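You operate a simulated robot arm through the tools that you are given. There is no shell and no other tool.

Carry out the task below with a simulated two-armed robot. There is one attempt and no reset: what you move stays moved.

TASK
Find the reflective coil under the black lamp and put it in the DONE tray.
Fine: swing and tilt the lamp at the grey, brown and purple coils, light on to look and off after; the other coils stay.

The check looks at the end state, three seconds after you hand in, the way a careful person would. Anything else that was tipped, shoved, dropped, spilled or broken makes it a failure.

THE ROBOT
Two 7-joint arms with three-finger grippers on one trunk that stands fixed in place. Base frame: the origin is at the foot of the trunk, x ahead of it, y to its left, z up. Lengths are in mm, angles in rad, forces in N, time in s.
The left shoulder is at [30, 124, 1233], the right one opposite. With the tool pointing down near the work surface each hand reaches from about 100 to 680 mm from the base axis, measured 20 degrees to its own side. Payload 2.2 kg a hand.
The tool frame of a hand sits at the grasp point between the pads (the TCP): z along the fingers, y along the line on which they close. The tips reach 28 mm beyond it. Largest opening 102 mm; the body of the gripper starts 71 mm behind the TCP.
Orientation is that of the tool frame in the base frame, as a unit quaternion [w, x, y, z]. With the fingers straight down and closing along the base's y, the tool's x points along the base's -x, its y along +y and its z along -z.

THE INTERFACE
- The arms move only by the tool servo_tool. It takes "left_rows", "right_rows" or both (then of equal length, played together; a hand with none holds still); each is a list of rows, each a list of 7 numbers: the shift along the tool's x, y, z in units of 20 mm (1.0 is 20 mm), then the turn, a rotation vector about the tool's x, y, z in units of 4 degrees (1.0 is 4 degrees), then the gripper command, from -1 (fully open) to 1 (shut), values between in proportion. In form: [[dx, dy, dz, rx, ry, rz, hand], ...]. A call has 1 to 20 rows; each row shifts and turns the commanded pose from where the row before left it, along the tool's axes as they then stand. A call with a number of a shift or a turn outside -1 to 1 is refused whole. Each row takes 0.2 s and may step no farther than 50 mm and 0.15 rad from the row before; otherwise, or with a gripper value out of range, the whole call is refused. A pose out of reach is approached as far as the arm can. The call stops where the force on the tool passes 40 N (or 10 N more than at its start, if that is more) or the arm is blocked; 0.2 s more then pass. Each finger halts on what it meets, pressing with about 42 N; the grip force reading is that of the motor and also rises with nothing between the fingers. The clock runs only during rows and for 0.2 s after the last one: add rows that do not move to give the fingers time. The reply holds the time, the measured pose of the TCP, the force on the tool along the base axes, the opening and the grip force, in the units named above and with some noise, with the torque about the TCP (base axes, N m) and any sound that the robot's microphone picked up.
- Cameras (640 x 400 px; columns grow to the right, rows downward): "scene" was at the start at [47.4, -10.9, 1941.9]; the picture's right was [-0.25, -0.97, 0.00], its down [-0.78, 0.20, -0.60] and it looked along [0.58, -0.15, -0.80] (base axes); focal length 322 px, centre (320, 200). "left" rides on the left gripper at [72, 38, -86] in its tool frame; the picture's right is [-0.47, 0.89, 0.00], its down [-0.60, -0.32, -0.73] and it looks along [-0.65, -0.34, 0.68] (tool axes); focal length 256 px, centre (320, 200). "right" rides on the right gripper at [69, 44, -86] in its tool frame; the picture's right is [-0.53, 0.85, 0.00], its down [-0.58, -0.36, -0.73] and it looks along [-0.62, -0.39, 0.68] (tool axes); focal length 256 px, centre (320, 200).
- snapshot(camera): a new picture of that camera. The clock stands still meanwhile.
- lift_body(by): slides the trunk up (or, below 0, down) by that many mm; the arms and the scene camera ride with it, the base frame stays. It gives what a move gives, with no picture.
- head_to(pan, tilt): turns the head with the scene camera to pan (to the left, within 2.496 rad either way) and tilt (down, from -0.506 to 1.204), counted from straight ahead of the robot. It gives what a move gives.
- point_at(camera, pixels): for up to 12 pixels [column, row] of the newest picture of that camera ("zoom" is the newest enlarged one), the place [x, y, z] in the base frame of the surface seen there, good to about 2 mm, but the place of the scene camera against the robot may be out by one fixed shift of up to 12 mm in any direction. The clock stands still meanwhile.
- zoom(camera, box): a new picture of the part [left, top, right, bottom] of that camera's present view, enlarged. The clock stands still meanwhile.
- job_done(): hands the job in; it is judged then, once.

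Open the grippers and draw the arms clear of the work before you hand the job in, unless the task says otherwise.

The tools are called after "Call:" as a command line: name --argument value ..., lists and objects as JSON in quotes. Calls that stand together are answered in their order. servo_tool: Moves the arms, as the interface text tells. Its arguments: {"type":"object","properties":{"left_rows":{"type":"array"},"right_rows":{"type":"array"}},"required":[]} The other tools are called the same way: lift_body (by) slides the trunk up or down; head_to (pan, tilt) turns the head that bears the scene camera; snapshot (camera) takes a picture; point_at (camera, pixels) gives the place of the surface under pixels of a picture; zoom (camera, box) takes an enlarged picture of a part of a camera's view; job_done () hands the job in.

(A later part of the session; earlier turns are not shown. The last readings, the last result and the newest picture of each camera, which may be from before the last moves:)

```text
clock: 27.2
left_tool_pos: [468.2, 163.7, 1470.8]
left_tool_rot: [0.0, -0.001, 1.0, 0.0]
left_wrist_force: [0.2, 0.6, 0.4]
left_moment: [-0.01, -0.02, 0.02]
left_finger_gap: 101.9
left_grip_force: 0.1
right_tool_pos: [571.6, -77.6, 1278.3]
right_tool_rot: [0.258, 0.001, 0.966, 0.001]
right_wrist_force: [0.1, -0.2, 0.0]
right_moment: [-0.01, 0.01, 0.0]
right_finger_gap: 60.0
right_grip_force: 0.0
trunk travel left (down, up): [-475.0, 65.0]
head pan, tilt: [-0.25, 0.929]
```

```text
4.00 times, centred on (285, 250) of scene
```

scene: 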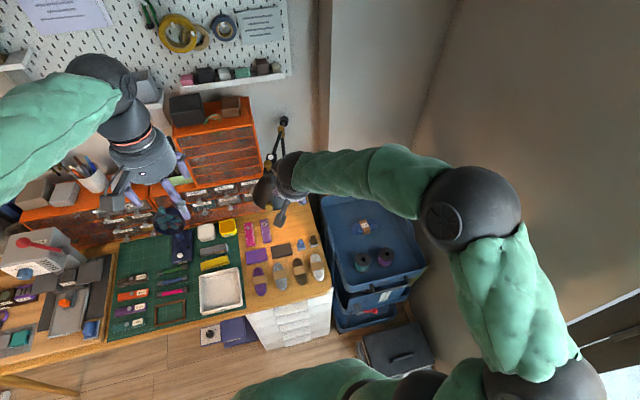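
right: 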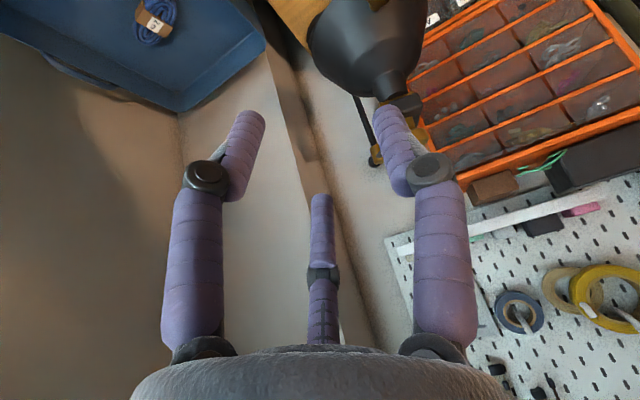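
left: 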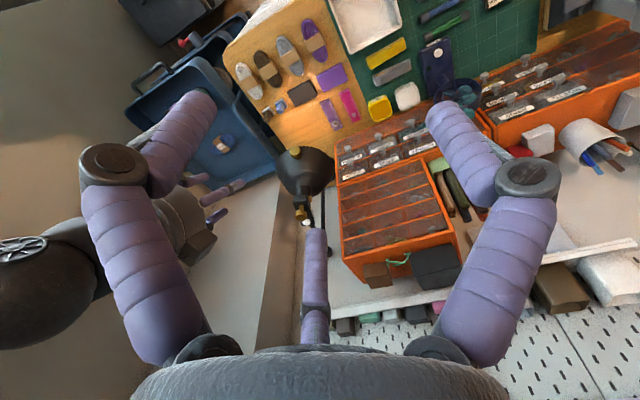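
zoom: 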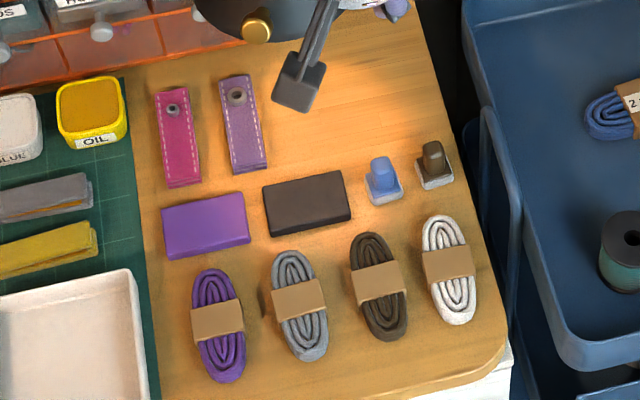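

The lamp arm points at the grey coil, and the tilt knob is now at about (667,-6,1094). I close the hand, pitch it nearly horizontal, and bring it in front of and below the tilt knob.

Call:
servo_tool --right_rows '[[0, 0, 0, 0, -1, 0, 0.5], [0, 0, 0, 0, -1, 0, 1], [0, 0, 0, 0, -1, 0, 1], [0, 0, 0, 0, -1, 0, 1], [0, 0, 0, 0, -1, 0, 1], [0, 0, 0, 0, -1, 0, 1], [0, 0, 0, 0, -1, 0, 1], [0, 0, 0, 0, -1, 0, 1], [0, 0, 0, 0, -1, 0, 1], [0, 0, 0, 0, -1, 0, 1], [0, 0, 0, 0, -1, 0, 1], [0, 0, 0, 0, -1, 0, 1], [0, 0, 0, 0, 0, 0, 1]]'

Call:
servo_tool --right_rows '[[0.948, 0.327, 0.262, 0, 0, 0, 1], [0.948, 0.327, 0.262, 0, 0, 0, 1], [0.948, 0.327, 0.262, 0, 0, 0, 1], [0.948, 0.327, 0.262, 0, 0, 0, 1], [0.948, 0.327, 0.262, 0, 0, 0, 1], [0.948, 0.327, 0.262, 0, 0, 0, 1], [0.948, 0.327, 0.262, 0, 0, 0, 1], [0.948, 0.327, 0.262, 0, 0, 0, 1], [0.948, 0.327, 0.262, 0, 0, 0, 1], [0.948, 0.327, 0.262, 0, 0, 0, 1], [0.948, 0.327, 0.262, 0, 0, 0, 1], [0, 0, 0, 0, 0, 0, 1]]'

Call:
snapshot --camera "right"

Call:
snapshot --camera "left"

Call:
snapshot --camera "scene"

```text
clock: 30.0
left_tool_pos: [467.1, 162.5, 1469.5]
left_tool_rot: [0.001, -0.001, 1.0, 0.0]
left_wrist_force: [0.2, -0.3, 0.0]
left_moment: [-0.01, 0.02, 0.0]
left_finger_gap: 102.0
left_grip_force: 0.1
right_tool_pos: [572.3, -77.1, 1279.2]
right_tool_rot: [0.629, 0.0, 0.778, 0.0]
right_wrist_force: [-0.3, -0.7, 0.2]
right_moment: [-0.02, -0.03, -0.06]
right_finger_gap: 2.1
right_grip_force: 31.7
trunk travel left (down, up): [-475.0, 65.0]
head pan, tilt: [-0.25, 0.929]
```

```text
clock: 32.6
left_tool_pos: [466.1, 163.2, 1470.2]
left_tool_rot: [0.0, 0.0, 1.0, 0.0]
left_wrist_force: [-0.3, 0.1, 0.1]
left_moment: [0.01, -0.01, -0.01]
left_finger_gap: 102.1
left_grip_force: 0.1
right_tool_pos: [585.0, -6.5, 1062.7]
right_tool_rot: [0.63, 0.0, 0.777, 0.0]
right_wrist_force: [-0.1, 0.7, 0.0]
right_moment: [-0.02, 0.01, 0.0]
right_finger_gap: 2.1
right_grip_force: 31.5
trunk travel left (down, up): [-475.0, 65.0]
head pan, tilt: [-0.25, 0.929]
```

```text
taken
```

right: 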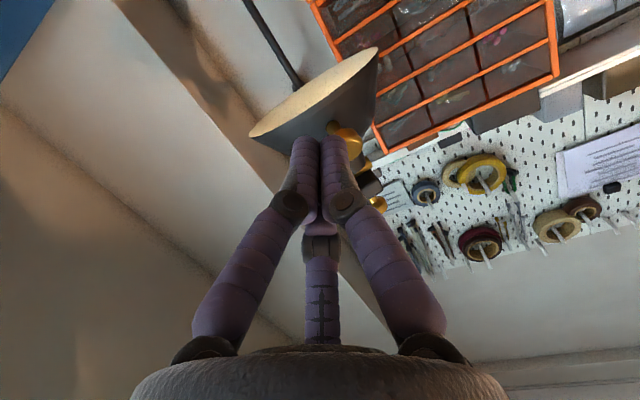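

```text
taken
```

left: 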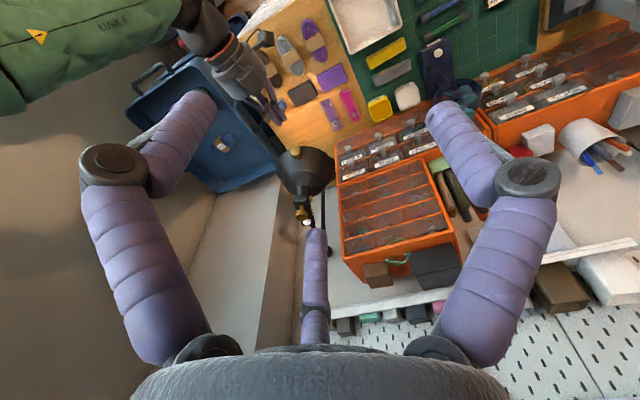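

```text
taken
```

scene: 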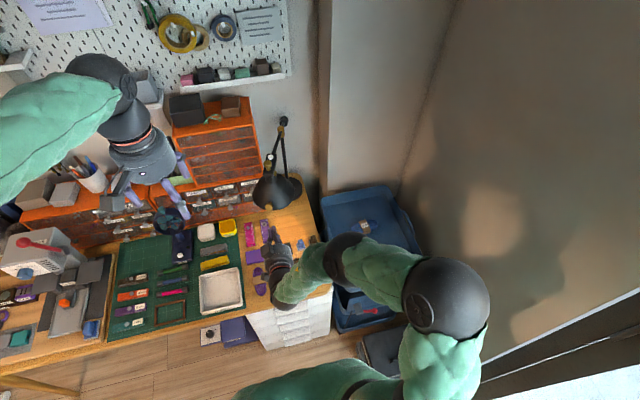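

The right view shows the lit shade underside and the tilt knob at (345,137). I measure the knob and rim before sliding under it.

Call:
point_at --camera "right" --pixels '[[346, 138], [335, 128], [352, 150], [290, 115], [270, 130], [350, 70], [378, 203], [365, 165]]'

Call:
zoom --camera "right" --box '[240, 40, 400, 220]'

```text
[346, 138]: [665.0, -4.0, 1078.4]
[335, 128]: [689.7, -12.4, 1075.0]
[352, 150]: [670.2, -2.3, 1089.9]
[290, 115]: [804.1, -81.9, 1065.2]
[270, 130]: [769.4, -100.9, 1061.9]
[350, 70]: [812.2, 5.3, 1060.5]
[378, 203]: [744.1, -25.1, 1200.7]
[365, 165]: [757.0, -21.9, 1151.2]
```

```text
2.22 times, centred on (320, 130) of right
```

zoom: 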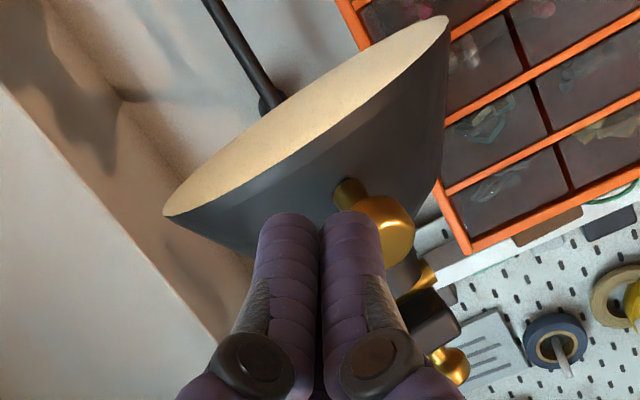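

Knob underside is at about z 1076 and its face at x 664; the fingers' top is about 1064–1070. I slide forward 62 mm so the tips go just under the knob head.

Call:
servo_tool --right_rows '[[-0.16, 0.03, 0.76, 0, 0, 0, 1], [-0.16, 0.03, 0.76, 0, 0, 0, 1], [-0.16, 0.03, 0.76, 0, 0, 0, 1], [-0.16, 0.03, 0.76, 0, 0, 0, 1], [0, 0, 0, 0, 0, 0, 1]]'

Call:
zoom --camera "right" --box '[200, 20, 440, 240]'

Call:
snapshot --camera "left"

```text
clock: 33.8
left_tool_pos: [466.5, 162.6, 1470.4]
left_tool_rot: [0.0, 0.0, 1.0, 0.0]
left_wrist_force: [-0.1, 0.3, 0.5]
left_moment: [-0.01, -0.01, -0.02]
left_finger_gap: 102.1
left_grip_force: 0.0
right_tool_pos: [647.9, -4.4, 1062.7]
right_tool_rot: [0.63, 0.0, 0.777, 0.0]
right_wrist_force: [0.0, 0.5, 0.4]
right_moment: [-0.02, 0.01, 0.02]
right_finger_gap: 2.3
right_grip_force: 31.9
trunk travel left (down, up): [-475.0, 65.0]
head pan, tilt: [-0.25, 0.929]
```

```text
1.82 times, centred on (320, 130) of right
```

zoom: 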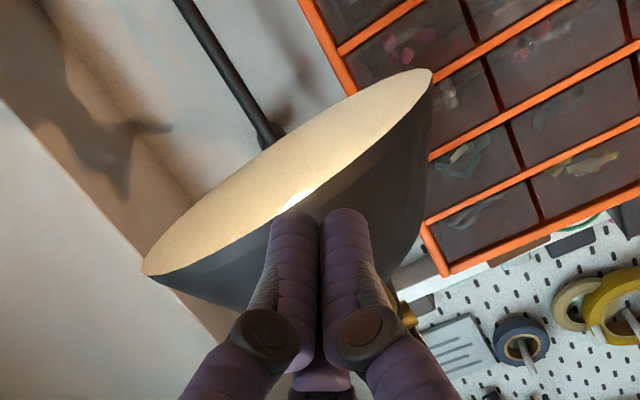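

```text
taken
```

left: 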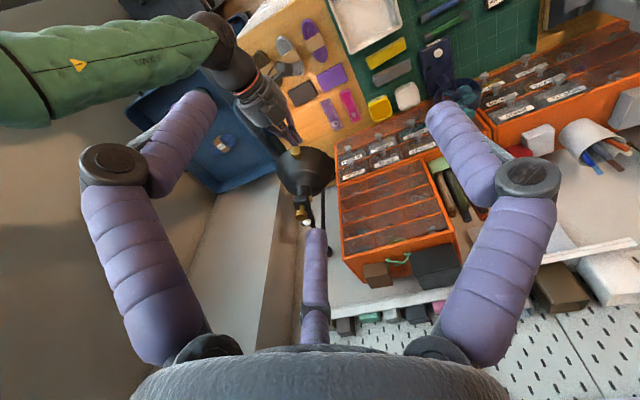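

The tips are under the knob. I lift slowly, first straight up, then up and towards the robot following the tilt arc.

Call:
servo_tool --right_rows '[[-0.245, 0, -0.052, 0, 0, 0, 1], [-0.245, 0, -0.052, 0, 0, 0, 1], [-0.245, 0, -0.052, 0, 0, 0, 1], [-0.262, 0, -0.15, 0, 0, 0, 1], [-0.262, 0, -0.15, 0, 0, 0, 1], [-0.262, 0, -0.15, 0, 0, 0, 1]]'

Call:
snapshot --camera "right"

Call:
zoom --camera "left" --box '[220, 60, 360, 240]'

```text
clock: 35.2
left_tool_pos: [464.7, 164.6, 1471.8]
left_tool_rot: [0.0, 0.0, 1.0, 0.0]
left_wrist_force: [-0.1, -0.3, -0.1]
left_moment: [0.0, 0.01, -0.02]
left_finger_gap: 101.8
left_grip_force: 0.1
right_tool_pos: [638.6, -2.2, 1092.2]
right_tool_rot: [0.626, -0.001, 0.78, 0.0]
right_wrist_force: [-15.3, 3.3, -13.2]
right_moment: [0.11, 0.39, 0.0]
right_finger_gap: 2.3
right_grip_force: 31.9
trunk travel left (down, up): [-475.0, 65.0]
head pan, tilt: [-0.25, 0.929]
```

```text
taken
```

right: 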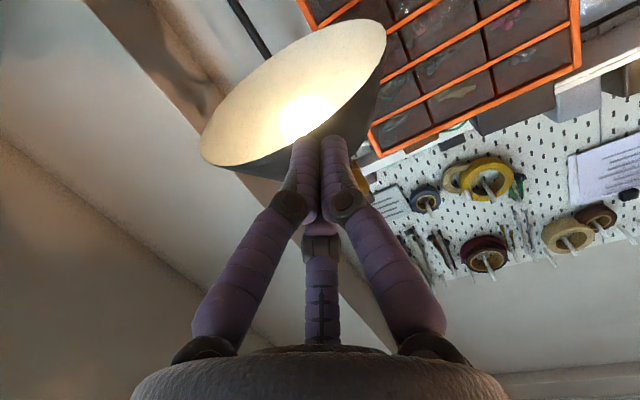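

```text
2.22 times, centred on (290, 150) of left
```

zoom: 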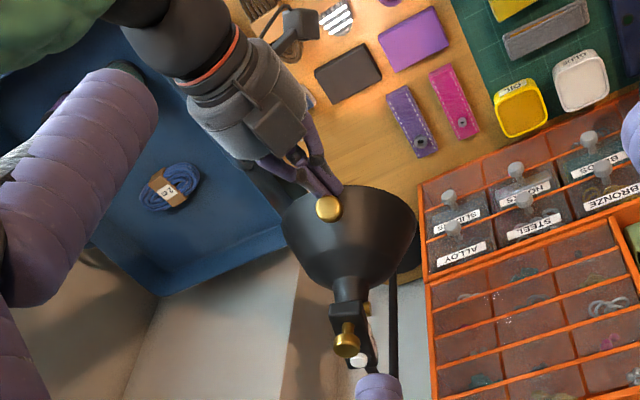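

The shade has tilted partly, and in the left zoom a coil at (335,18) already glints with bright stripes. The hand feels 15 N backward, so I continue with more backward than upward motion.

Call:
servo_tool --right_rows '[[-0.05, 0, -0.25, 0, 0, 0, 1], [-0.15, 0, -0.23, 0, 0, 0, 1], [-0.15, 0, -0.23, 0, 0, 0, 1], [-0.15, 0, -0.23, 0, 0, 0, 1]]'

Call:
snapshot --camera "right"

Call:
snapshot --camera "left"

Call:
snapshot --camera "scene"

```text
clock: 36.2
left_tool_pos: [466.6, 162.9, 1470.7]
left_tool_rot: [0.0, -0.001, 1.0, 0.0]
left_wrist_force: [-0.5, -0.2, -0.7]
left_moment: [0.02, -0.02, -0.01]
left_finger_gap: 102.1
left_grip_force: 0.1
right_tool_pos: [627.2, -4.6, 1110.5]
right_tool_rot: [0.631, 0.001, 0.776, 0.0]
right_wrist_force: [-0.2, -0.6, -0.6]
right_moment: [0.01, 0.01, 0.01]
right_finger_gap: 1.8
right_grip_force: 31.6
trunk travel left (down, up): [-475.0, 65.0]
head pan, tilt: [-0.25, 0.929]
```

```text
taken
```

right: 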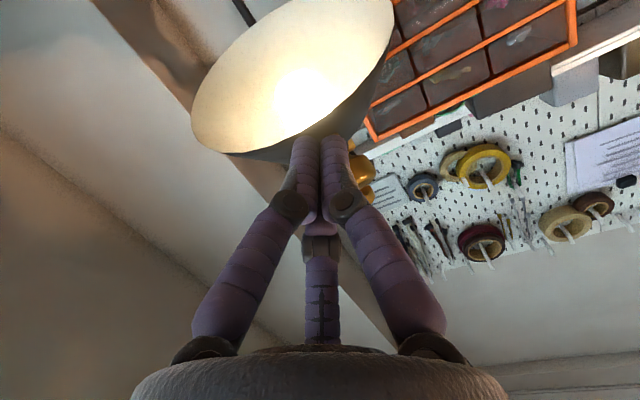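

```text
taken
```

left: 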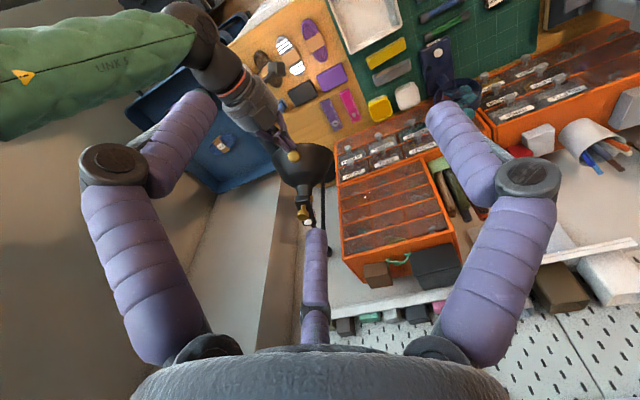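

```text
taken
```

scene: 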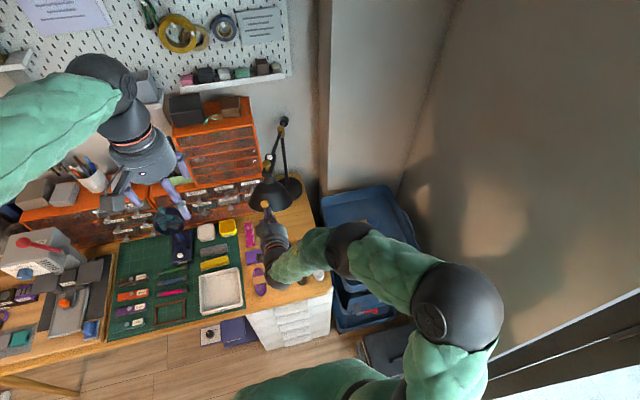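

The grey coil at (287,52) in the left view shows bright stripes under the light. I withdraw the hand straight back and right so that all coils can be seen unobstructed.

Call:
servo_tool --right_rows '[[0.3, 0, -0.9, 0, 0, 0, 1], [0.208, 0, -0.978, 0, 0, 0, 1], [0.208, 0, -0.978, 0, 0, 0, 1], [0.208, 0, -0.978, 0, 0, 0, 1], [0.208, 0, -0.978, 0, 0, 0, 1], [0.208, -0.5, -0.978, 0, 0, 0, 1], [0, -1, 0, 0, 0, 0, 1], [0, -1, 0, 0, 0, 0, 1], [0, -1, 0, 0, 0, 0, 1], [0, -1, 0, 0, 0, 0, 1], [0, -1, 0, 0, 0, 0, 1], [0, -1, 0, 0, 0, 0, 1], [0, -1, 0, 0, 0, 0, 1], [0, -1, 0, 0, 0, 0, 1], [0, -1, 0, 0, 0, 0, 1], [0, 0, 0, 0, 0, 0, 1]]'

Call:
zoom --camera "scene" --box '[230, 180, 340, 300]'

Call:
zoom --camera "left" --box '[220, 0, 370, 220]'

```text
clock: 39.6
left_tool_pos: [466.7, 163.5, 1470.8]
left_tool_rot: [0.0, -0.001, 1.0, 0.0]
left_wrist_force: [0.2, -0.5, -1.8]
left_moment: [0.01, 0.02, -0.01]
left_finger_gap: 102.1
left_grip_force: 0.0
right_tool_pos: [506.3, -33.6, 1106.0]
right_tool_rot: [0.628, 0.0, 0.778, 0.0]
right_wrist_force: [-0.4, -0.5, 0.3]
right_moment: [-0.04, 0.01, 0.01]
right_finger_gap: 2.3
right_grip_force: 31.4
right hand out of reach, approached as far as the arm can: row 8, 9, 10, 11, 12, 13, 14, 15
trunk travel left (down, up): [-475.0, 65.0]
head pan, tilt: [-0.25, 0.929]
```

```text
3.33 times, centred on (285, 240) of scene
```

zoom: 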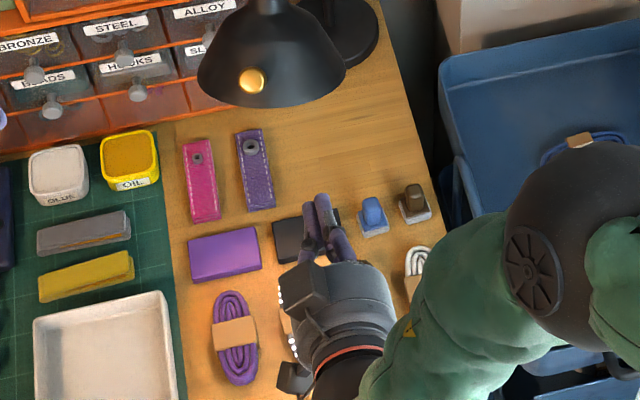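

```text
1.82 times, centred on (295, 110) of left
```

zoom: 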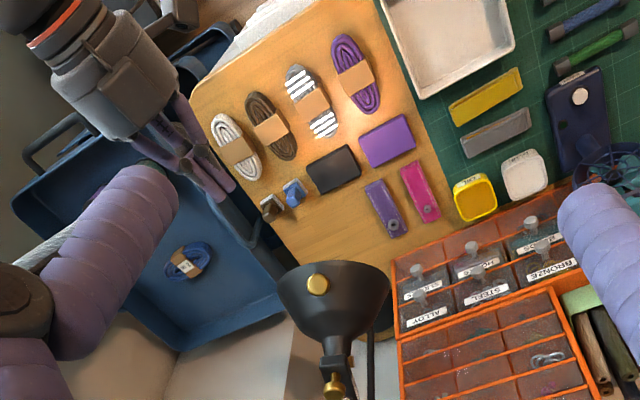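

Unobstructed left zoom: grey coil at (310,100) shows bright retroreflective bands; purple (357,75) and brown (270,125) don't. I zoom in closer to confirm that those two are lit.

Call:
zoom --camera "left" --box '[255, 10, 335, 100]'

```text
4.44 times, centred on (295, 55) of left
```

zoom: 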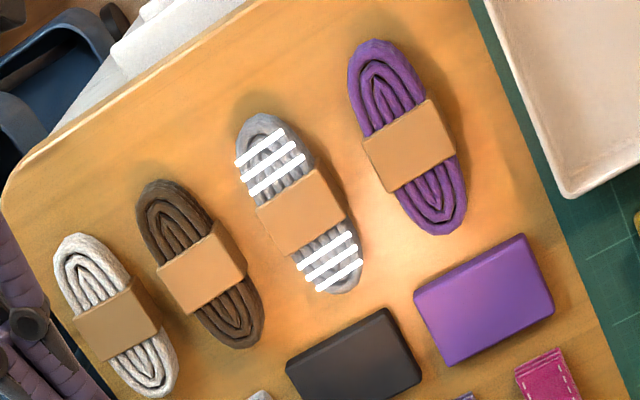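

The grey coil is clearly the reflective one; purple and brown, both within the glow, show no bands. Next I turn the light off, so I take a fresh left picture to locate the button at about (305,222).

Call:
snapshot --camera "left"

Call:
zoom --camera "left" --box '[260, 130, 350, 250]'

```text
taken
```

left: 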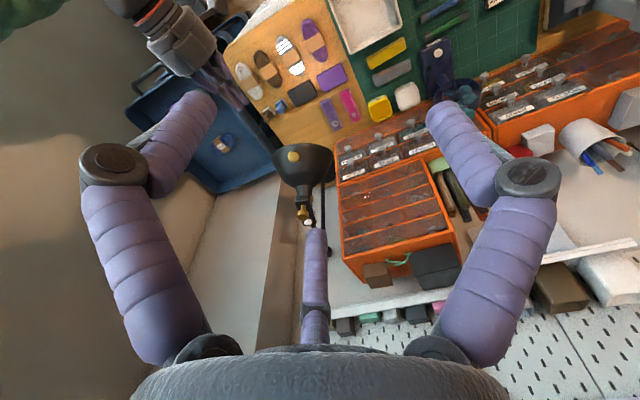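

```text
3.33 times, centred on (305, 190) of left
```

zoom: 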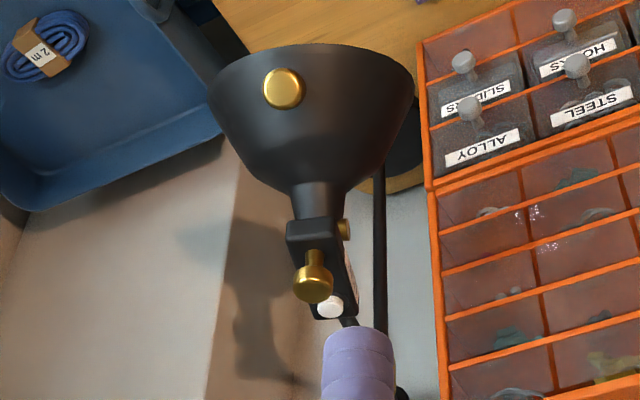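

Button is at zoom (329,306), swing knob at (314,283), tilt knob at (284,88). I measure them.

Call:
point_at --camera "zoom" --pixels '[[329, 304], [329, 311], [324, 307], [314, 284], [310, 275], [284, 88], [348, 322], [300, 232]]'

```text
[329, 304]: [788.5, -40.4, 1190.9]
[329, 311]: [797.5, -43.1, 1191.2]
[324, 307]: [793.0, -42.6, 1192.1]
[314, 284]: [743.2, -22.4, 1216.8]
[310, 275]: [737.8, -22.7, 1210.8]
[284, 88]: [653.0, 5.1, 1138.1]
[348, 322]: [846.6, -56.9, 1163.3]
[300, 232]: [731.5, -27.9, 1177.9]
```

The button is at about (793,-41,1191.5) now. I raise the right hand first to see where it is, since the last sidestep ran out of reach.

Call:
servo_tool --right_rows '[[-0.978, 0, -0.208, 0, 0, 0, 1], [-0.978, 0, -0.208, 0, 0, 0, 1], [-0.978, 0, -0.208, 0, 0, 0, 1], [0, 0, 0, 0, 0, 0, 1]]'

```text
clock: 40.6
left_tool_pos: [467.0, 163.8, 1470.0]
left_tool_rot: [0.0, 0.0, 1.0, 0.0]
left_wrist_force: [0.1, -0.4, 0.8]
left_moment: [-0.03, 0.01, 0.03]
left_finger_gap: 102.4
left_grip_force: 0.0
right_tool_pos: [506.0, -33.3, 1167.0]
right_tool_rot: [0.629, -0.001, 0.777, 0.001]
right_wrist_force: [-0.8, -0.1, -0.6]
right_moment: [-0.01, -0.02, 0.03]
right_finger_gap: 1.8
right_grip_force: 31.4
trunk travel left (down, up): [-475.0, 65.0]
head pan, tilt: [-0.25, 0.929]
```

The command follows the actual pose. I raise 120 mm and rotate back to 30° from vertical.

Call:
servo_tool --right_rows '[[-0.978, 0, -0.208, 0, 0, 0, 1], [-0.978, 0, -0.208, 0, 0, 0, 1], [-0.978, 0, -0.208, 0, 0, 0, 1], [-0.978, 0, -0.208, 0, 0, 0, 1], [-0.978, 0, -0.208, 0, 0, 0, 1], [-0.978, 0, -0.208, 0, 0, 0, 1], [0, 0, 0, 0, 1, 0, 1], [0, 0, 0, 0, 1, 0, 1], [0, 0, 0, 0, 1, 0, 1], [0, 0, 0, 0, 1, 0, 1], [0, 0, 0, 0, 1, 0, 1], [0, 0, 0, 0, 1, 0, 1], [0, 0, 0, 0, 1, 0, 1], [0, 0, 0, 0, 1, 0, 1], [0, 0, 0, 0, 1, 0, 1], [0, 0, 0, 0, 1, 0, 1], [0, 0, 0, 0, 1, 0, 1], [0, 0, 0, 0, 1, 0, 1], [0, 0, 0, 0, 0, 0, 1]]'

Call:
snapshot --camera "right"

```text
clock: 44.6
left_tool_pos: [466.2, 162.7, 1470.7]
left_tool_rot: [0.001, 0.0, 1.0, 0.0]
left_wrist_force: [-0.2, -0.5, -0.9]
left_moment: [0.0, -0.01, 0.02]
left_finger_gap: 102.2
left_grip_force: 0.0
right_tool_pos: [504.0, -33.4, 1287.2]
right_tool_rot: [0.258, 0.0, 0.966, 0.001]
right_wrist_force: [0.5, 0.0, 0.3]
right_moment: [0.0, 0.01, -0.01]
right_finger_gap: 2.3
right_grip_force: 32.0
trunk travel left (down, up): [-475.0, 65.0]
head pan, tilt: [-0.25, 0.929]
```

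```text
taken
```

right: 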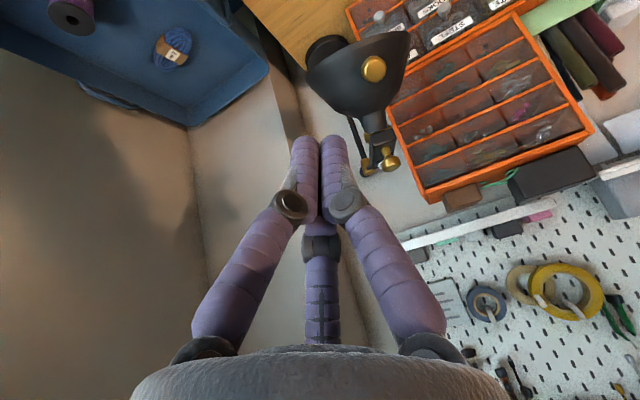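

Clear path ahead at z≈1287. I move forward to a point over the button.

Call:
servo_tool --right_rows '[[-0.811, -0.025, 0.468, 0, 0, 0, 1], [-0.811, -0.025, 0.468, 0, 0, 0, 1], [-0.811, -0.025, 0.468, 0, 0, 0, 1], [-0.811, -0.025, 0.468, 0, 0, 0, 1], [-0.811, -0.025, 0.468, 0, 0, 0, 1], [-0.811, -0.025, 0.468, 0, 0, 0, 1], [-0.811, -0.025, 0.468, 0, 0, 0, 1], [-0.811, -0.025, 0.468, 0, 0, 0, 1], [-0.811, -0.025, 0.468, 0, 0, 0, 1], [-0.811, -0.025, 0.468, 0, 0, 0, 1], [-0.811, -0.025, 0.468, 0, 0, 0, 1], [-0.811, -0.025, 0.468, 0, 0, 0, 1], [-0.811, -0.025, 0.468, 0, 0, 0, 1], [-0.811, -0.025, 0.468, 0, 0, 0, 1], [-0.811, -0.025, 0.468, 0, 0, 0, 1], [0, 0, 0, 0, 0, 0, 1]]'

Call:
snapshot --camera "right"

```text
clock: 48.0
left_tool_pos: [465.8, 163.5, 1469.9]
left_tool_rot: [0.0, 0.0, 1.0, 0.0]
left_wrist_force: [0.1, 0.9, -0.1]
left_moment: [0.05, 0.01, 0.02]
left_finger_gap: 102.0
left_grip_force: 0.0
right_tool_pos: [787.1, -40.5, 1286.2]
right_tool_rot: [0.258, 0.0, 0.966, 0.0]
right_wrist_force: [0.7, 0.3, 1.0]
right_moment: [0.0, 0.01, 0.01]
right_finger_gap: 2.0
right_grip_force: 31.5
trunk travel left (down, up): [-475.0, 65.0]
head pan, tilt: [-0.25, 0.929]
```

```text
taken
```

right: 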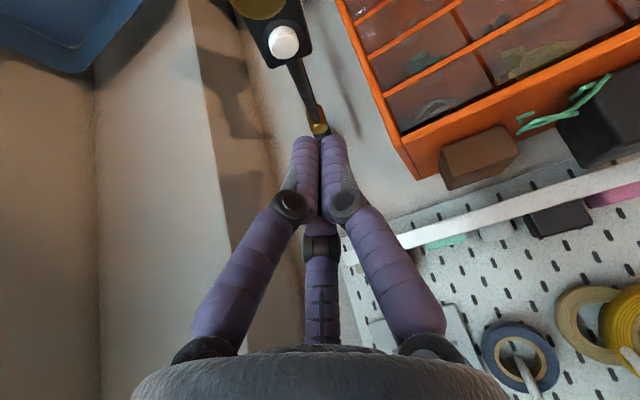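

Call:
point_at --camera "right" --pixels '[[284, 38], [284, 50], [275, 44], [293, 42], [260, 10]]'

```text
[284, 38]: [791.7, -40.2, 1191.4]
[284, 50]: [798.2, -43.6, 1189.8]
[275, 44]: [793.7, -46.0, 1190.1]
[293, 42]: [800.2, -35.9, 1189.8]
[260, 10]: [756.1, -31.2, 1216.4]
```

Button centre is about (795,-41.5,1190.5); the tips are right over it. I descend and press in small steps until it clicks.

Call:
servo_tool --right_rows '[[0.3875, -0.01, 0.671, 0, 0, 0, 1], [0.3875, -0.01, 0.671, 0, 0, 0, 1], [0.3875, -0.01, 0.671, 0, 0, 0, 1], [0.3875, -0.01, 0.671, 0, 0, 0, 1], [0.05, 0, 0.087, 0, 0, 0, 1], [0.05, 0, 0.087, 0, 0, 0, 1], [0.05, 0, 0.087, 0, 0, 0, 1], [0.05, 0, 0.087, 0, 0, 0, 1]]'

Call:
snapshot --camera "right"

```text
clock: 49.8
left_tool_pos: [467.3, 163.8, 1470.8]
left_tool_rot: [0.0, 0.0, 1.0, 0.0]
left_wrist_force: [-0.6, -0.1, -0.5]
left_moment: [-0.03, 0.01, 0.02]
left_finger_gap: 102.0
left_grip_force: 0.0
right_tool_pos: [786.7, -41.4, 1217.0]
right_tool_rot: [0.259, 0.0, 0.966, 0.0]
right_wrist_force: [-0.5, -0.6, 0.7]
right_moment: [-0.03, 0.01, 0.01]
right_finger_gap: 2.1
right_grip_force: 31.5
trunk travel left (down, up): [-475.0, 65.0]
head pan, tilt: [-0.25, 0.929]
heard: click
```

```text
taken
```

right: 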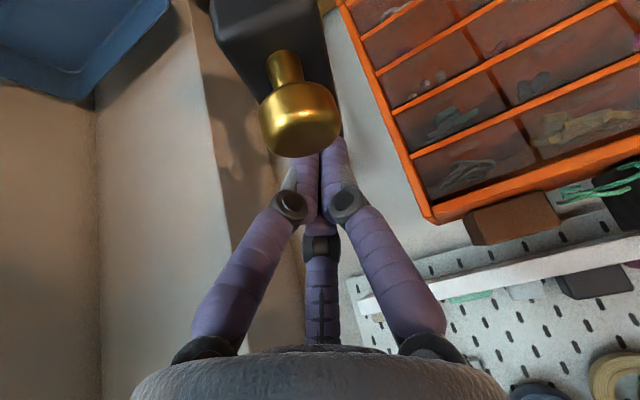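

A click was heard. I lift off slowly and check that the light is off.

Call:
servo_tool --right_rows '[[-0.25, 0, -0.43, 0, 0, 0, 1], [-0.5, 0, -0.866, 0, 0, 0, 1], [-0.5, 0, -0.866, 0, 0, 0, 1], [-0.5, 0, -0.866, 0, 0, 0, 1], [0, 0, 0, 0, 0, 0, 1]]'

Call:
snapshot --camera "left"

Call:
zoom --camera "left" --box '[220, 0, 370, 240]'

```text
clock: 51.0
left_tool_pos: [468.3, 163.1, 1470.5]
left_tool_rot: [0.0, 0.0, 1.0, 0.001]
left_wrist_force: [0.4, -0.5, 0.1]
left_moment: [-0.02, -0.02, 0.02]
left_finger_gap: 102.1
left_grip_force: 0.0
right_tool_pos: [786.6, -40.3, 1286.2]
right_tool_rot: [0.258, -0.001, 0.966, 0.0]
right_wrist_force: [0.2, 0.1, -0.3]
right_moment: [0.02, -0.02, -0.05]
right_finger_gap: 2.4
right_grip_force: 31.2
trunk travel left (down, up): [-475.0, 65.0]
head pan, tilt: [-0.25, 0.929]
```

```text
taken
```

left: 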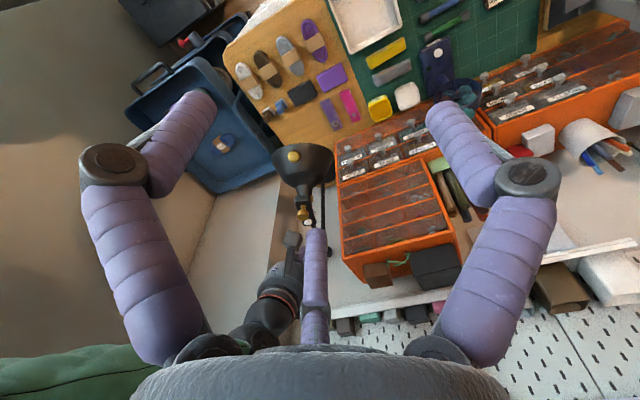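

```text
1.67 times, centred on (295, 120) of left
```

zoom: 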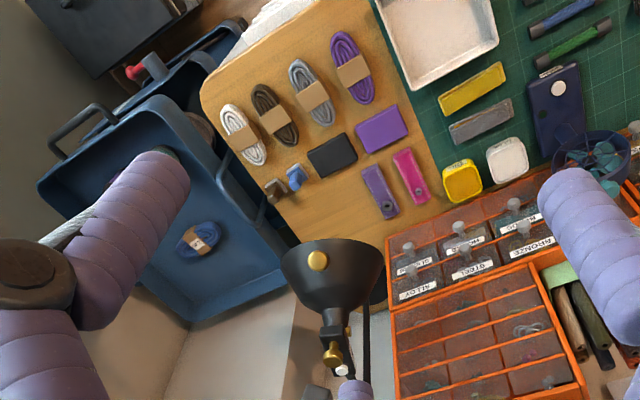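

The light is off: no glow and no bands on the grey coil. I retract the right arm back and to the right, then upward out of the way.

Call:
servo_tool --right_rows '[[0.811, 0, -0.468, 0, 0, 0, 1], [0.811, -0.1, -0.468, 0, 0, 0, 1], [0.811, -0.3, -0.468, 0, 0, 0, 1], [0.811, -0.4, -0.468, 0, 0, 0, 1], [0.811, -0.4, -0.468, 0, 0, 0, 1], [0.811, -0.5, -0.468, 0, 0, 0, 1], [0.811, -0.5, -0.468, 0, 0, 0, 1], [0.811, -0.5, -0.468, 0, 0, 0, 1], [0.811, -0.5, -0.468, 0, 0, 0, 1], [0.811, -0.5, -0.468, 0, 0, 0, 1], [0.811, -0.5, -0.468, 0, 0, 0, 1], [0.811, -0.5, -0.468, 0, 0, 0, 1], [0.811, -0.5, -0.468, 0, 0, 0, 1], [0.811, -0.5, -0.468, 0, 0, 0, 1], [0.811, -0.5, -0.468, 0, 0, 0, 1], [0.811, -0.5, -0.468, 0, 0, 0, 1]]'

Call:
servo_tool --right_rows '[[0, -0.5, -1, 0, 0.8, 0, 1], [0, -0.5, -1, 0, 0.8, 0, 1], [0, -0.5, -1, 0, 0.8, 0, 1], [0, 0, -1, 0, 0.8, 0, 1], [0, 0, -1, 0, 0.8, 0, 1], [0, 0, -1, 0, 0.8, 0, 1], [0, 0, -1, 0, 0.8, 0, 1], [0, 0, -1, 0, 0.8, 0, 1], [0, 0, -1, 0, 0.8, 0, 1], [0, 0, -1, 0, 0, 0, 1], [0, 0, 0, 0, 0, 0, 1]]'

Call:
snapshot --camera "scene"

```text
clock: 54.4
left_tool_pos: [466.1, 163.3, 1471.0]
left_tool_rot: [0.0, 0.0, 1.0, 0.0]
left_wrist_force: [-0.4, -0.5, -0.2]
left_moment: [-0.01, -0.04, -0.03]
left_finger_gap: 101.9
left_grip_force: 0.1
right_tool_pos: [484.9, -177.1, 1287.2]
right_tool_rot: [0.259, 0.001, 0.966, -0.001]
right_wrist_force: [-0.6, -0.3, -0.1]
right_moment: [0.0, -0.03, 0.0]
right_finger_gap: 2.3
right_grip_force: 31.7
trunk travel left (down, up): [-475.0, 65.0]
head pan, tilt: [-0.25, 0.929]
```

```text
clock: 56.8
left_tool_pos: [467.0, 162.9, 1470.5]
left_tool_rot: [0.001, 0.0, 1.0, 0.0]
left_wrist_force: [0.4, -0.5, -0.6]
left_moment: [0.0, 0.02, 0.03]
left_finger_gap: 102.2
left_grip_force: 0.1
right_tool_pos: [434.0, -205.4, 1476.6]
right_tool_rot: [0.009, -0.001, 1.0, 0.0]
right_wrist_force: [0.5, 0.9, -0.6]
right_moment: [0.0, 0.03, 0.0]
right_finger_gap: 2.1
right_grip_force: 31.6
trunk travel left (down, up): [-475.0, 65.0]
head pan, tilt: [-0.25, 0.929]
```

```text
taken
```

scene: 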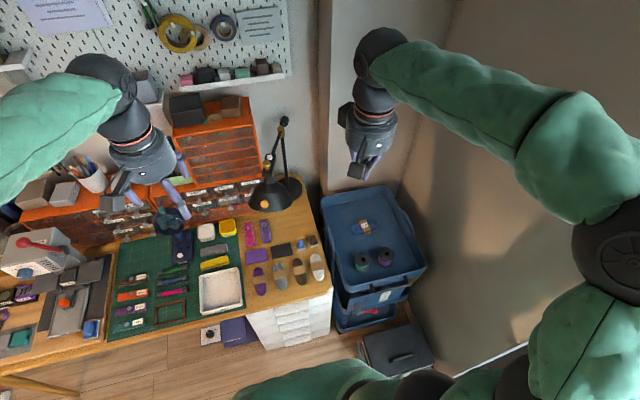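

The right arm is clear. Now I measure the grey coil and DONE tray with the left camera.

Call:
zoom --camera "left" --box '[240, 0, 400, 100]'

```text
4.00 times, centred on (320, 50) of left
```

zoom: 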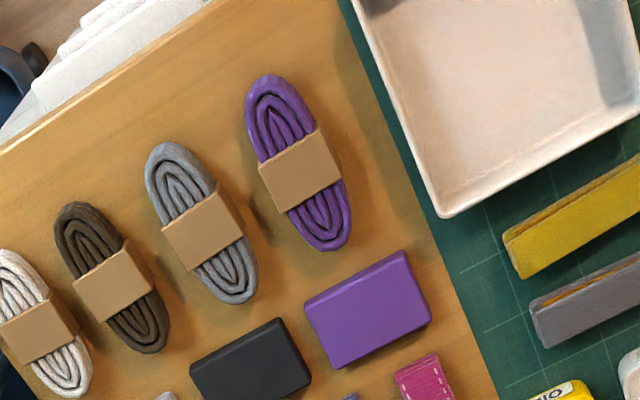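

Call:
point_at --camera "zoom" --pixels '[[170, 150], [242, 295], [203, 227], [176, 232], [230, 218], [165, 185], [225, 265], [298, 165], [112, 275], [440, 205], [520, 80], [250, 320]]'

Call:
point_at --camera "scene" --pixels '[[202, 304], [199, 276], [240, 267], [244, 302], [220, 288], [221, 300], [221, 312], [240, 285]]'

```text
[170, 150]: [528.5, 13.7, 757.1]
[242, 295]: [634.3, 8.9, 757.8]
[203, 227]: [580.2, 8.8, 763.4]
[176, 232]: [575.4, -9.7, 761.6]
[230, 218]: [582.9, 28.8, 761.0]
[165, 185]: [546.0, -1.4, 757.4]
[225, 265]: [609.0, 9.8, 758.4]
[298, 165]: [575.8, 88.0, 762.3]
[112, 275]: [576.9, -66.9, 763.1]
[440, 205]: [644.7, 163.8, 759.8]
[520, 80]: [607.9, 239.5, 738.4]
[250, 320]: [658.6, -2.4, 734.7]
```

```text
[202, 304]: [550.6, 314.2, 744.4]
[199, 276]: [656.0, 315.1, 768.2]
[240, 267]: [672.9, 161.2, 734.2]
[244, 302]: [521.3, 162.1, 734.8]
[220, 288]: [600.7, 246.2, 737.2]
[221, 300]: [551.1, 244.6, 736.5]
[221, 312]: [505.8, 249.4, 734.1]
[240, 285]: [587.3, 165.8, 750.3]
```

Grey coil spans x≈526–637, y≈-10–29, top z≈763, on the desk at z≈735, with 39 mm gaps to its neighbours. I lower the left hand in front of the desk, half way first.

Call:
servo_tool --left_rows '[[0, -0.11, 1, 0, 0, 0, -0.5], [0, -0.11, 1, 0, 0, 0, -0.2], [0, -0.11, 1, 0, 0, 0, -0.2], [0, -0.11, 1, 0, 0, 0, -0.2], [0, -0.11, 1, 0, 0, 0, -0.2], [0, -0.11, 1, 0, 0, 0, -0.2], [0, -0.11, 1, 0, 0, 0, -0.2], [0, -0.11, 1, 0, 0, 0, -0.2], [0, -0.11, 1, 0, 0, 0, -0.2], [0, -0.11, 1, 0, 0, 0, -0.2], [0, -0.11, 1, 0, 0, 0, -0.2], [0, -0.11, 1, 0, 0, 0, -0.2], [0, -0.11, 1, 0, 0, 0, -0.2], [0, -0.11, 1, 0, 0, 0, -0.2], [0, -0.11, 1, 0, 0, 0, -0.2], [0, -0.11, 1, 0, 0, 0, -0.2]]'

Call:
snapshot --camera "scene"

Call:
snapshot --camera "left"

```text
clock: 60.2
left_tool_pos: [466.2, 127.4, 1150.6]
left_tool_rot: [0.0, 0.0, 1.0, -0.001]
left_wrist_force: [-0.1, -0.4, 0.8]
left_moment: [-0.02, 0.06, -0.01]
left_finger_gap: 60.9
left_grip_force: 0.1
right_tool_pos: [433.8, -205.7, 1476.1]
right_tool_rot: [0.01, -0.001, 1.0, -0.001]
right_wrist_force: [-0.2, -0.3, 0.6]
right_moment: [-0.04, -0.01, 0.01]
right_finger_gap: 2.1
right_grip_force: 31.4
trunk travel left (down, up): [-475.0, 65.0]
head pan, tilt: [-0.25, 0.929]
```

```text
taken
```

scene: 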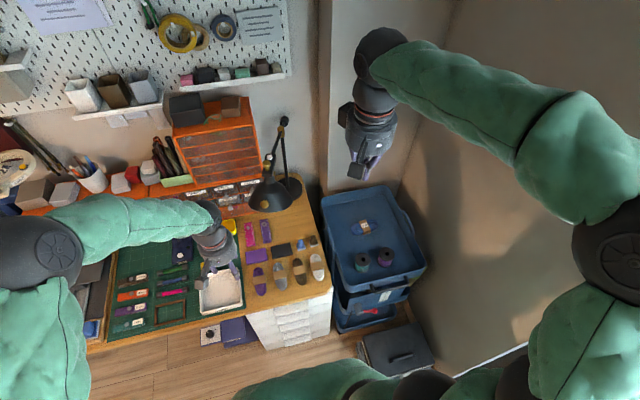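

```text
taken
```

left: 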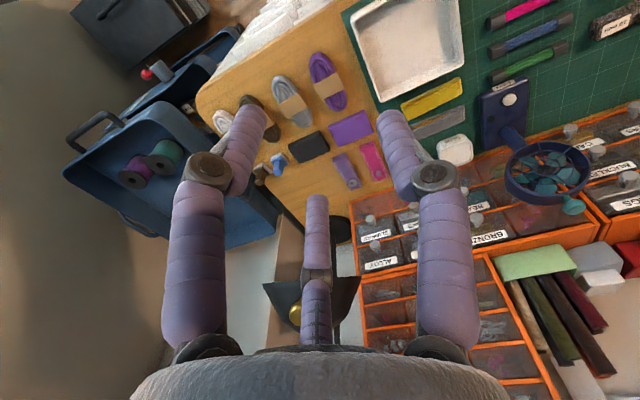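

The left hand is at z 1151 with the elbow out to the left, over the desk's near side. I go lower in two stages, watching the elbow.

Call:
servo_tool --left_rows '[[0, -0.11, 1, 0, 0, 0, -0.2], [0, -0.11, 1, 0, 0, 0, -0.2], [0, -0.11, 1, 0, 0, 0, -0.2], [0, -0.11, 1, 0, 0, 0, -0.2], [0, -0.11, 1, 0, 0, 0, -0.2], [0, -0.11, 1, 0, 0, 0, -0.2], [0, -0.11, 1, 0, 0, 0, -0.2], [0, -0.11, 1, 0, 0, 0, -0.2]]'

Call:
snapshot --camera "scene"

```text
clock: 62.0
left_tool_pos: [465.6, 110.5, 989.9]
left_tool_rot: [0.0, -0.001, 1.0, 0.001]
left_wrist_force: [0.4, 0.0, -0.2]
left_moment: [-0.01, 0.04, 0.02]
left_finger_gap: 61.1
left_grip_force: 0.1
right_tool_pos: [433.4, -204.9, 1476.0]
right_tool_rot: [0.011, 0.0, 1.0, -0.001]
right_wrist_force: [0.2, -0.1, 0.3]
right_moment: [0.03, 0.01, -0.02]
right_finger_gap: 2.0
right_grip_force: 31.1
trunk travel left (down, up): [-475.0, 65.0]
head pan, tilt: [-0.25, 0.929]
```

```text
taken
```

scene: 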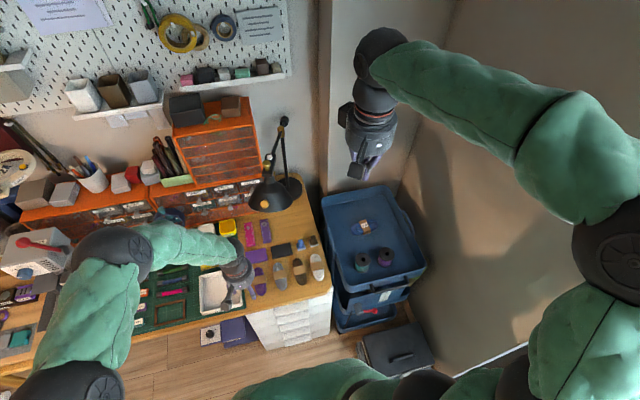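

The elbow appears at (112,262), near the press at (45,250). I check their 3D positions before going further down.

Call:
point_at --camera "scene" --pixels '[[112, 255], [85, 265], [135, 240], [60, 340], [20, 250], [66, 245], [50, 230], [100, 275], [150, 280], [190, 205]]'

```text
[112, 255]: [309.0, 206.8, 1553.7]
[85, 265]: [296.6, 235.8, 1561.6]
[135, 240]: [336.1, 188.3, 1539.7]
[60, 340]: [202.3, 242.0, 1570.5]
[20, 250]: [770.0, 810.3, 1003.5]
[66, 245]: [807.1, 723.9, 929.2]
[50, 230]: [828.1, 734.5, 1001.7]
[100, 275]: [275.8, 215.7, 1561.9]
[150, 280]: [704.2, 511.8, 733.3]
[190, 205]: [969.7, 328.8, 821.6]
```

The elbow is actually high, at z≈1555, well clear of everything. I continue down to about z 830.

Call:
servo_tool --left_rows '[[0, -0.11, 1, 0, 0, 0, -0.2], [0, -0.11, 1, 0, 0, 0, -0.2], [0, -0.11, 1, 0, 0, 0, -0.2], [0, -0.11, 1, 0, 0, 0, -0.2], [0, -0.11, 1, 0, 0, 0, -0.2], [0, -0.11, 1, 0, 0, 0, -0.2], [0, -0.11, 1, 0, 0, 0, -0.2], [0, -0.11, 0.8, 0, 0, 0, -0.2], [0, 0, 0, 0, 0, 0, -0.2]]'

Call:
snapshot --camera "left"

Call:
snapshot --camera "scene"

```text
clock: 64.0
left_tool_pos: [465.5, 91.3, 834.6]
left_tool_rot: [0.0, 0.0, 1.0, 0.0]
left_wrist_force: [0.0, 0.2, 0.3]
left_moment: [-0.03, 0.0, -0.01]
left_finger_gap: 61.3
left_grip_force: 0.0
right_tool_pos: [433.6, -204.2, 1476.8]
right_tool_rot: [0.01, 0.0, 1.0, 0.0]
right_wrist_force: [-0.4, -0.7, 0.2]
right_moment: [-0.01, 0.0, 0.06]
right_finger_gap: 2.1
right_grip_force: 31.6
trunk travel left (down, up): [-475.0, 65.0]
head pan, tilt: [-0.25, 0.929]
```

```text
taken
```

left: 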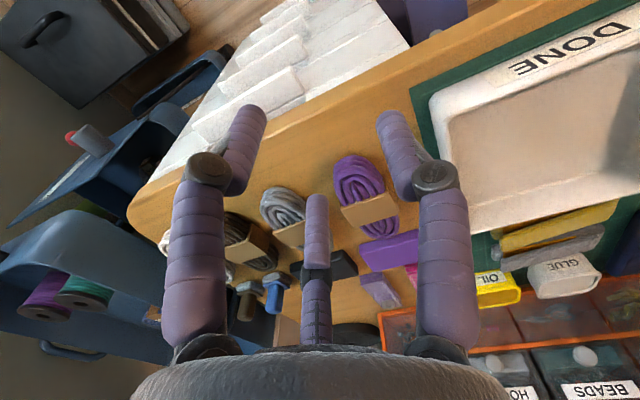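

```text
taken
```

scene: 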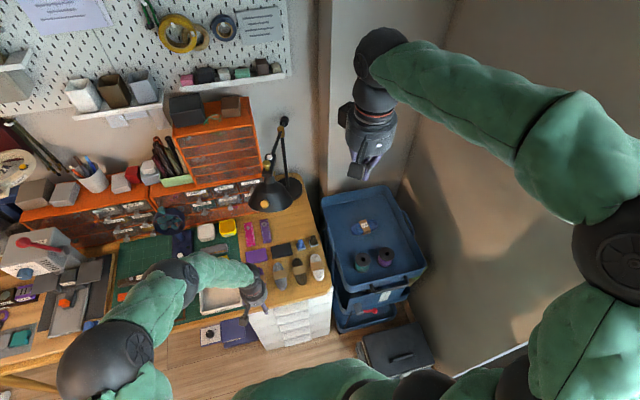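

The hand is at z 835. I move it over the grey coil at (580, 9).

Call:
servo_tool --left_rows '[[-0.95, -0.684, 0, 0, 0, 0, -0.2], [-0.95, -0.684, 0, 0, 0, 0, -0.2], [-0.95, -0.684, 0, 0, 0, 0, -0.2], [-0.95, -0.684, 0, 0, 0, 0, -0.2], [-0.95, -0.684, 0, 0, 0, 0, -0.2], [-0.95, -0.684, 0, 0, 0, 0, -0.2], [0, 0, 0, 0, 0, 0, -0.2]]'

Call:
snapshot --camera "left"

Call:
zoom --camera "scene" --box '[200, 150, 340, 310]'

```text
clock: 65.6
left_tool_pos: [579.4, 9.8, 835.4]
left_tool_rot: [0.001, 0.0, 1.0, 0.0]
left_wrist_force: [0.4, 0.4, 0.3]
left_moment: [-0.03, -0.01, 0.0]
left_finger_gap: 61.3
left_grip_force: 0.0
right_tool_pos: [431.9, -205.8, 1476.4]
right_tool_rot: [0.01, 0.0, 1.0, 0.0]
right_wrist_force: [-0.6, 0.6, 0.2]
right_moment: [-0.03, -0.03, -0.02]
right_finger_gap: 2.1
right_grip_force: 31.6
trunk travel left (down, up): [-475.0, 65.0]
head pan, tilt: [-0.25, 0.929]
```

```text
taken
```

left: 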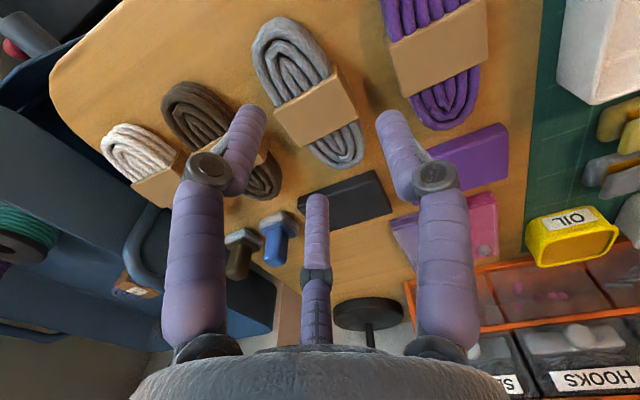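

```text
2.50 times, centred on (270, 230) of scene
```

zoom: 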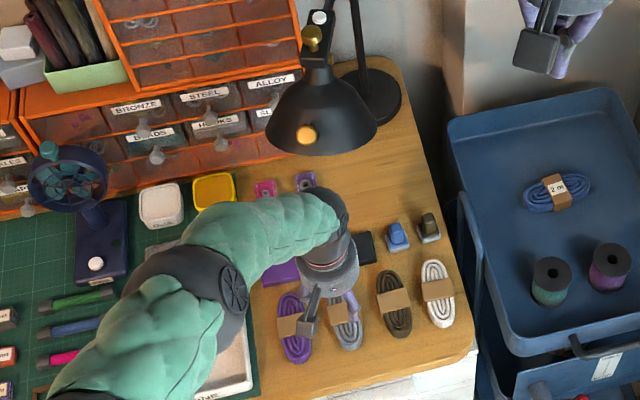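

The grey coil lies between the fingers at (310,95) in the left view. I re-measure its centre from close up.

Call:
point_at --camera "left" --pixels '[[315, 108], [280, 115], [350, 98], [265, 35], [340, 158], [285, 40], [300, 112], [328, 75]]'

```text
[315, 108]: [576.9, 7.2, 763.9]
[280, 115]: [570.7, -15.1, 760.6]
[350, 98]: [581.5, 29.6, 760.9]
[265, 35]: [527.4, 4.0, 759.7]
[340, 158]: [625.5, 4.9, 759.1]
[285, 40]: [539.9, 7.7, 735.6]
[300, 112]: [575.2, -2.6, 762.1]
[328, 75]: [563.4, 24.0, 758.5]
```

Coil centre is (577, 7.5) with a 45 mm wide band. I shift 2 mm, set the gap to 64 mm and descend to z≈768, putting the tips 5 mm above the desk.

Call:
servo_tool --left_rows '[[0.1, -0.11, 0, 0, 0, 0, -0.255], [0, 0, 0.67, 0, 0, 0, -0.255], [0, 0, 0.67, 0, 0, 0, -0.255], [0, 0, 0.67, 0, 0, 0, -0.255], [0, 0, 0.67, 0, 0, 0, -0.255], [0, 0, 0.67, 0, 0, 0, -0.255], [0, 0, 0, 0, 0, 0, -0.255]]'

Call:
snapshot --camera "left"

```text
clock: 66.9
left_tool_pos: [584.1, 11.2, 784.5]
left_tool_rot: [0.003, 0.0, 1.0, 0.001]
left_wrist_force: [-11.1, 7.9, 30.0]
left_moment: [-0.48, 1.54, -0.54]
left_finger_gap: 75.7
left_grip_force: 8.9
right_tool_pos: [430.5, -204.4, 1476.5]
right_tool_rot: [0.011, 0.0, 1.0, 0.001]
right_wrist_force: [0.1, -0.1, -0.1]
right_moment: [0.02, 0.0, 0.01]
right_finger_gap: 2.1
right_grip_force: 31.3
trunk travel left (down, up): [-475.0, 65.0]
head pan, tilt: [-0.25, 0.929]
stopped in row 6 (left hand): the force on the tool passed its limit at 47 N (the readings are from after the stop); the commanded pose is now the measured one
```

```text
taken
```

left: 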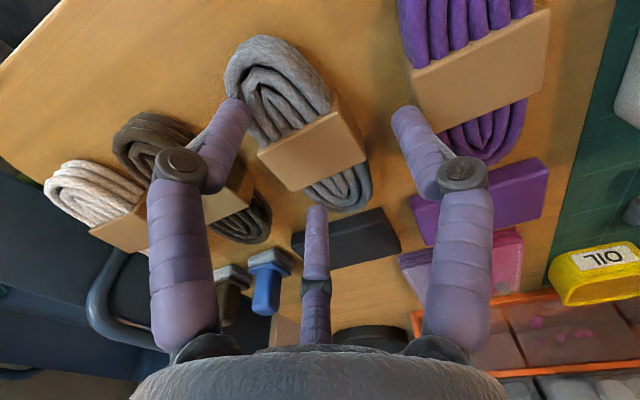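

The hand stopped at z≈784 with about 47 N and the gap was forced to 76 mm, so something was hit on the left finger's side. I back straight up 40 mm and look again.

Call:
servo_tool --left_rows '[[0, 0, -0.5, 0, 0, 0, -0.45], [0, 0, -0.7, 0, 0, 0, -0.45], [0, 0, -0.8, 0, 0, 0, -0.45], [0, 0, 0, 0, 0, 0, -0.45]]'

Call:
snapshot --camera "left"

Call:
zoom --camera "scene" --box '[200, 150, 340, 310]'

```text
clock: 67.9
left_tool_pos: [584.4, 9.5, 820.9]
left_tool_rot: [0.003, -0.001, 1.0, 0.0]
left_wrist_force: [0.1, -0.3, 0.2]
left_moment: [-0.01, -0.01, 0.0]
left_finger_gap: 73.8
left_grip_force: 0.0
right_tool_pos: [432.0, -205.5, 1476.6]
right_tool_rot: [0.011, -0.001, 1.0, 0.0]
right_wrist_force: [-0.4, 0.1, -0.3]
right_moment: [0.01, 0.02, 0.05]
right_finger_gap: 2.1
right_grip_force: 31.5
trunk travel left (down, up): [-475.0, 65.0]
head pan, tilt: [-0.25, 0.929]
```

```text
taken
```

left: 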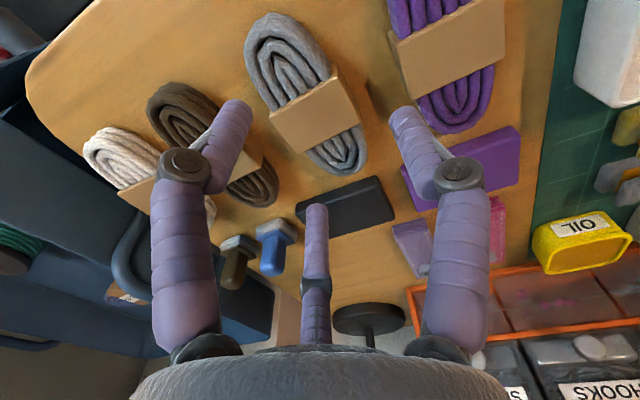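

```text
2.50 times, centred on (270, 230) of scene
```

zoom: 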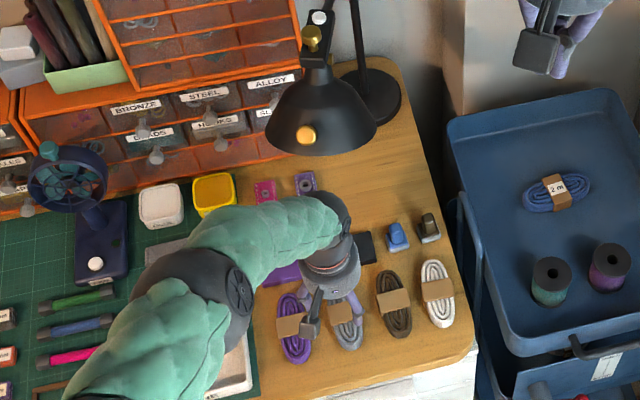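

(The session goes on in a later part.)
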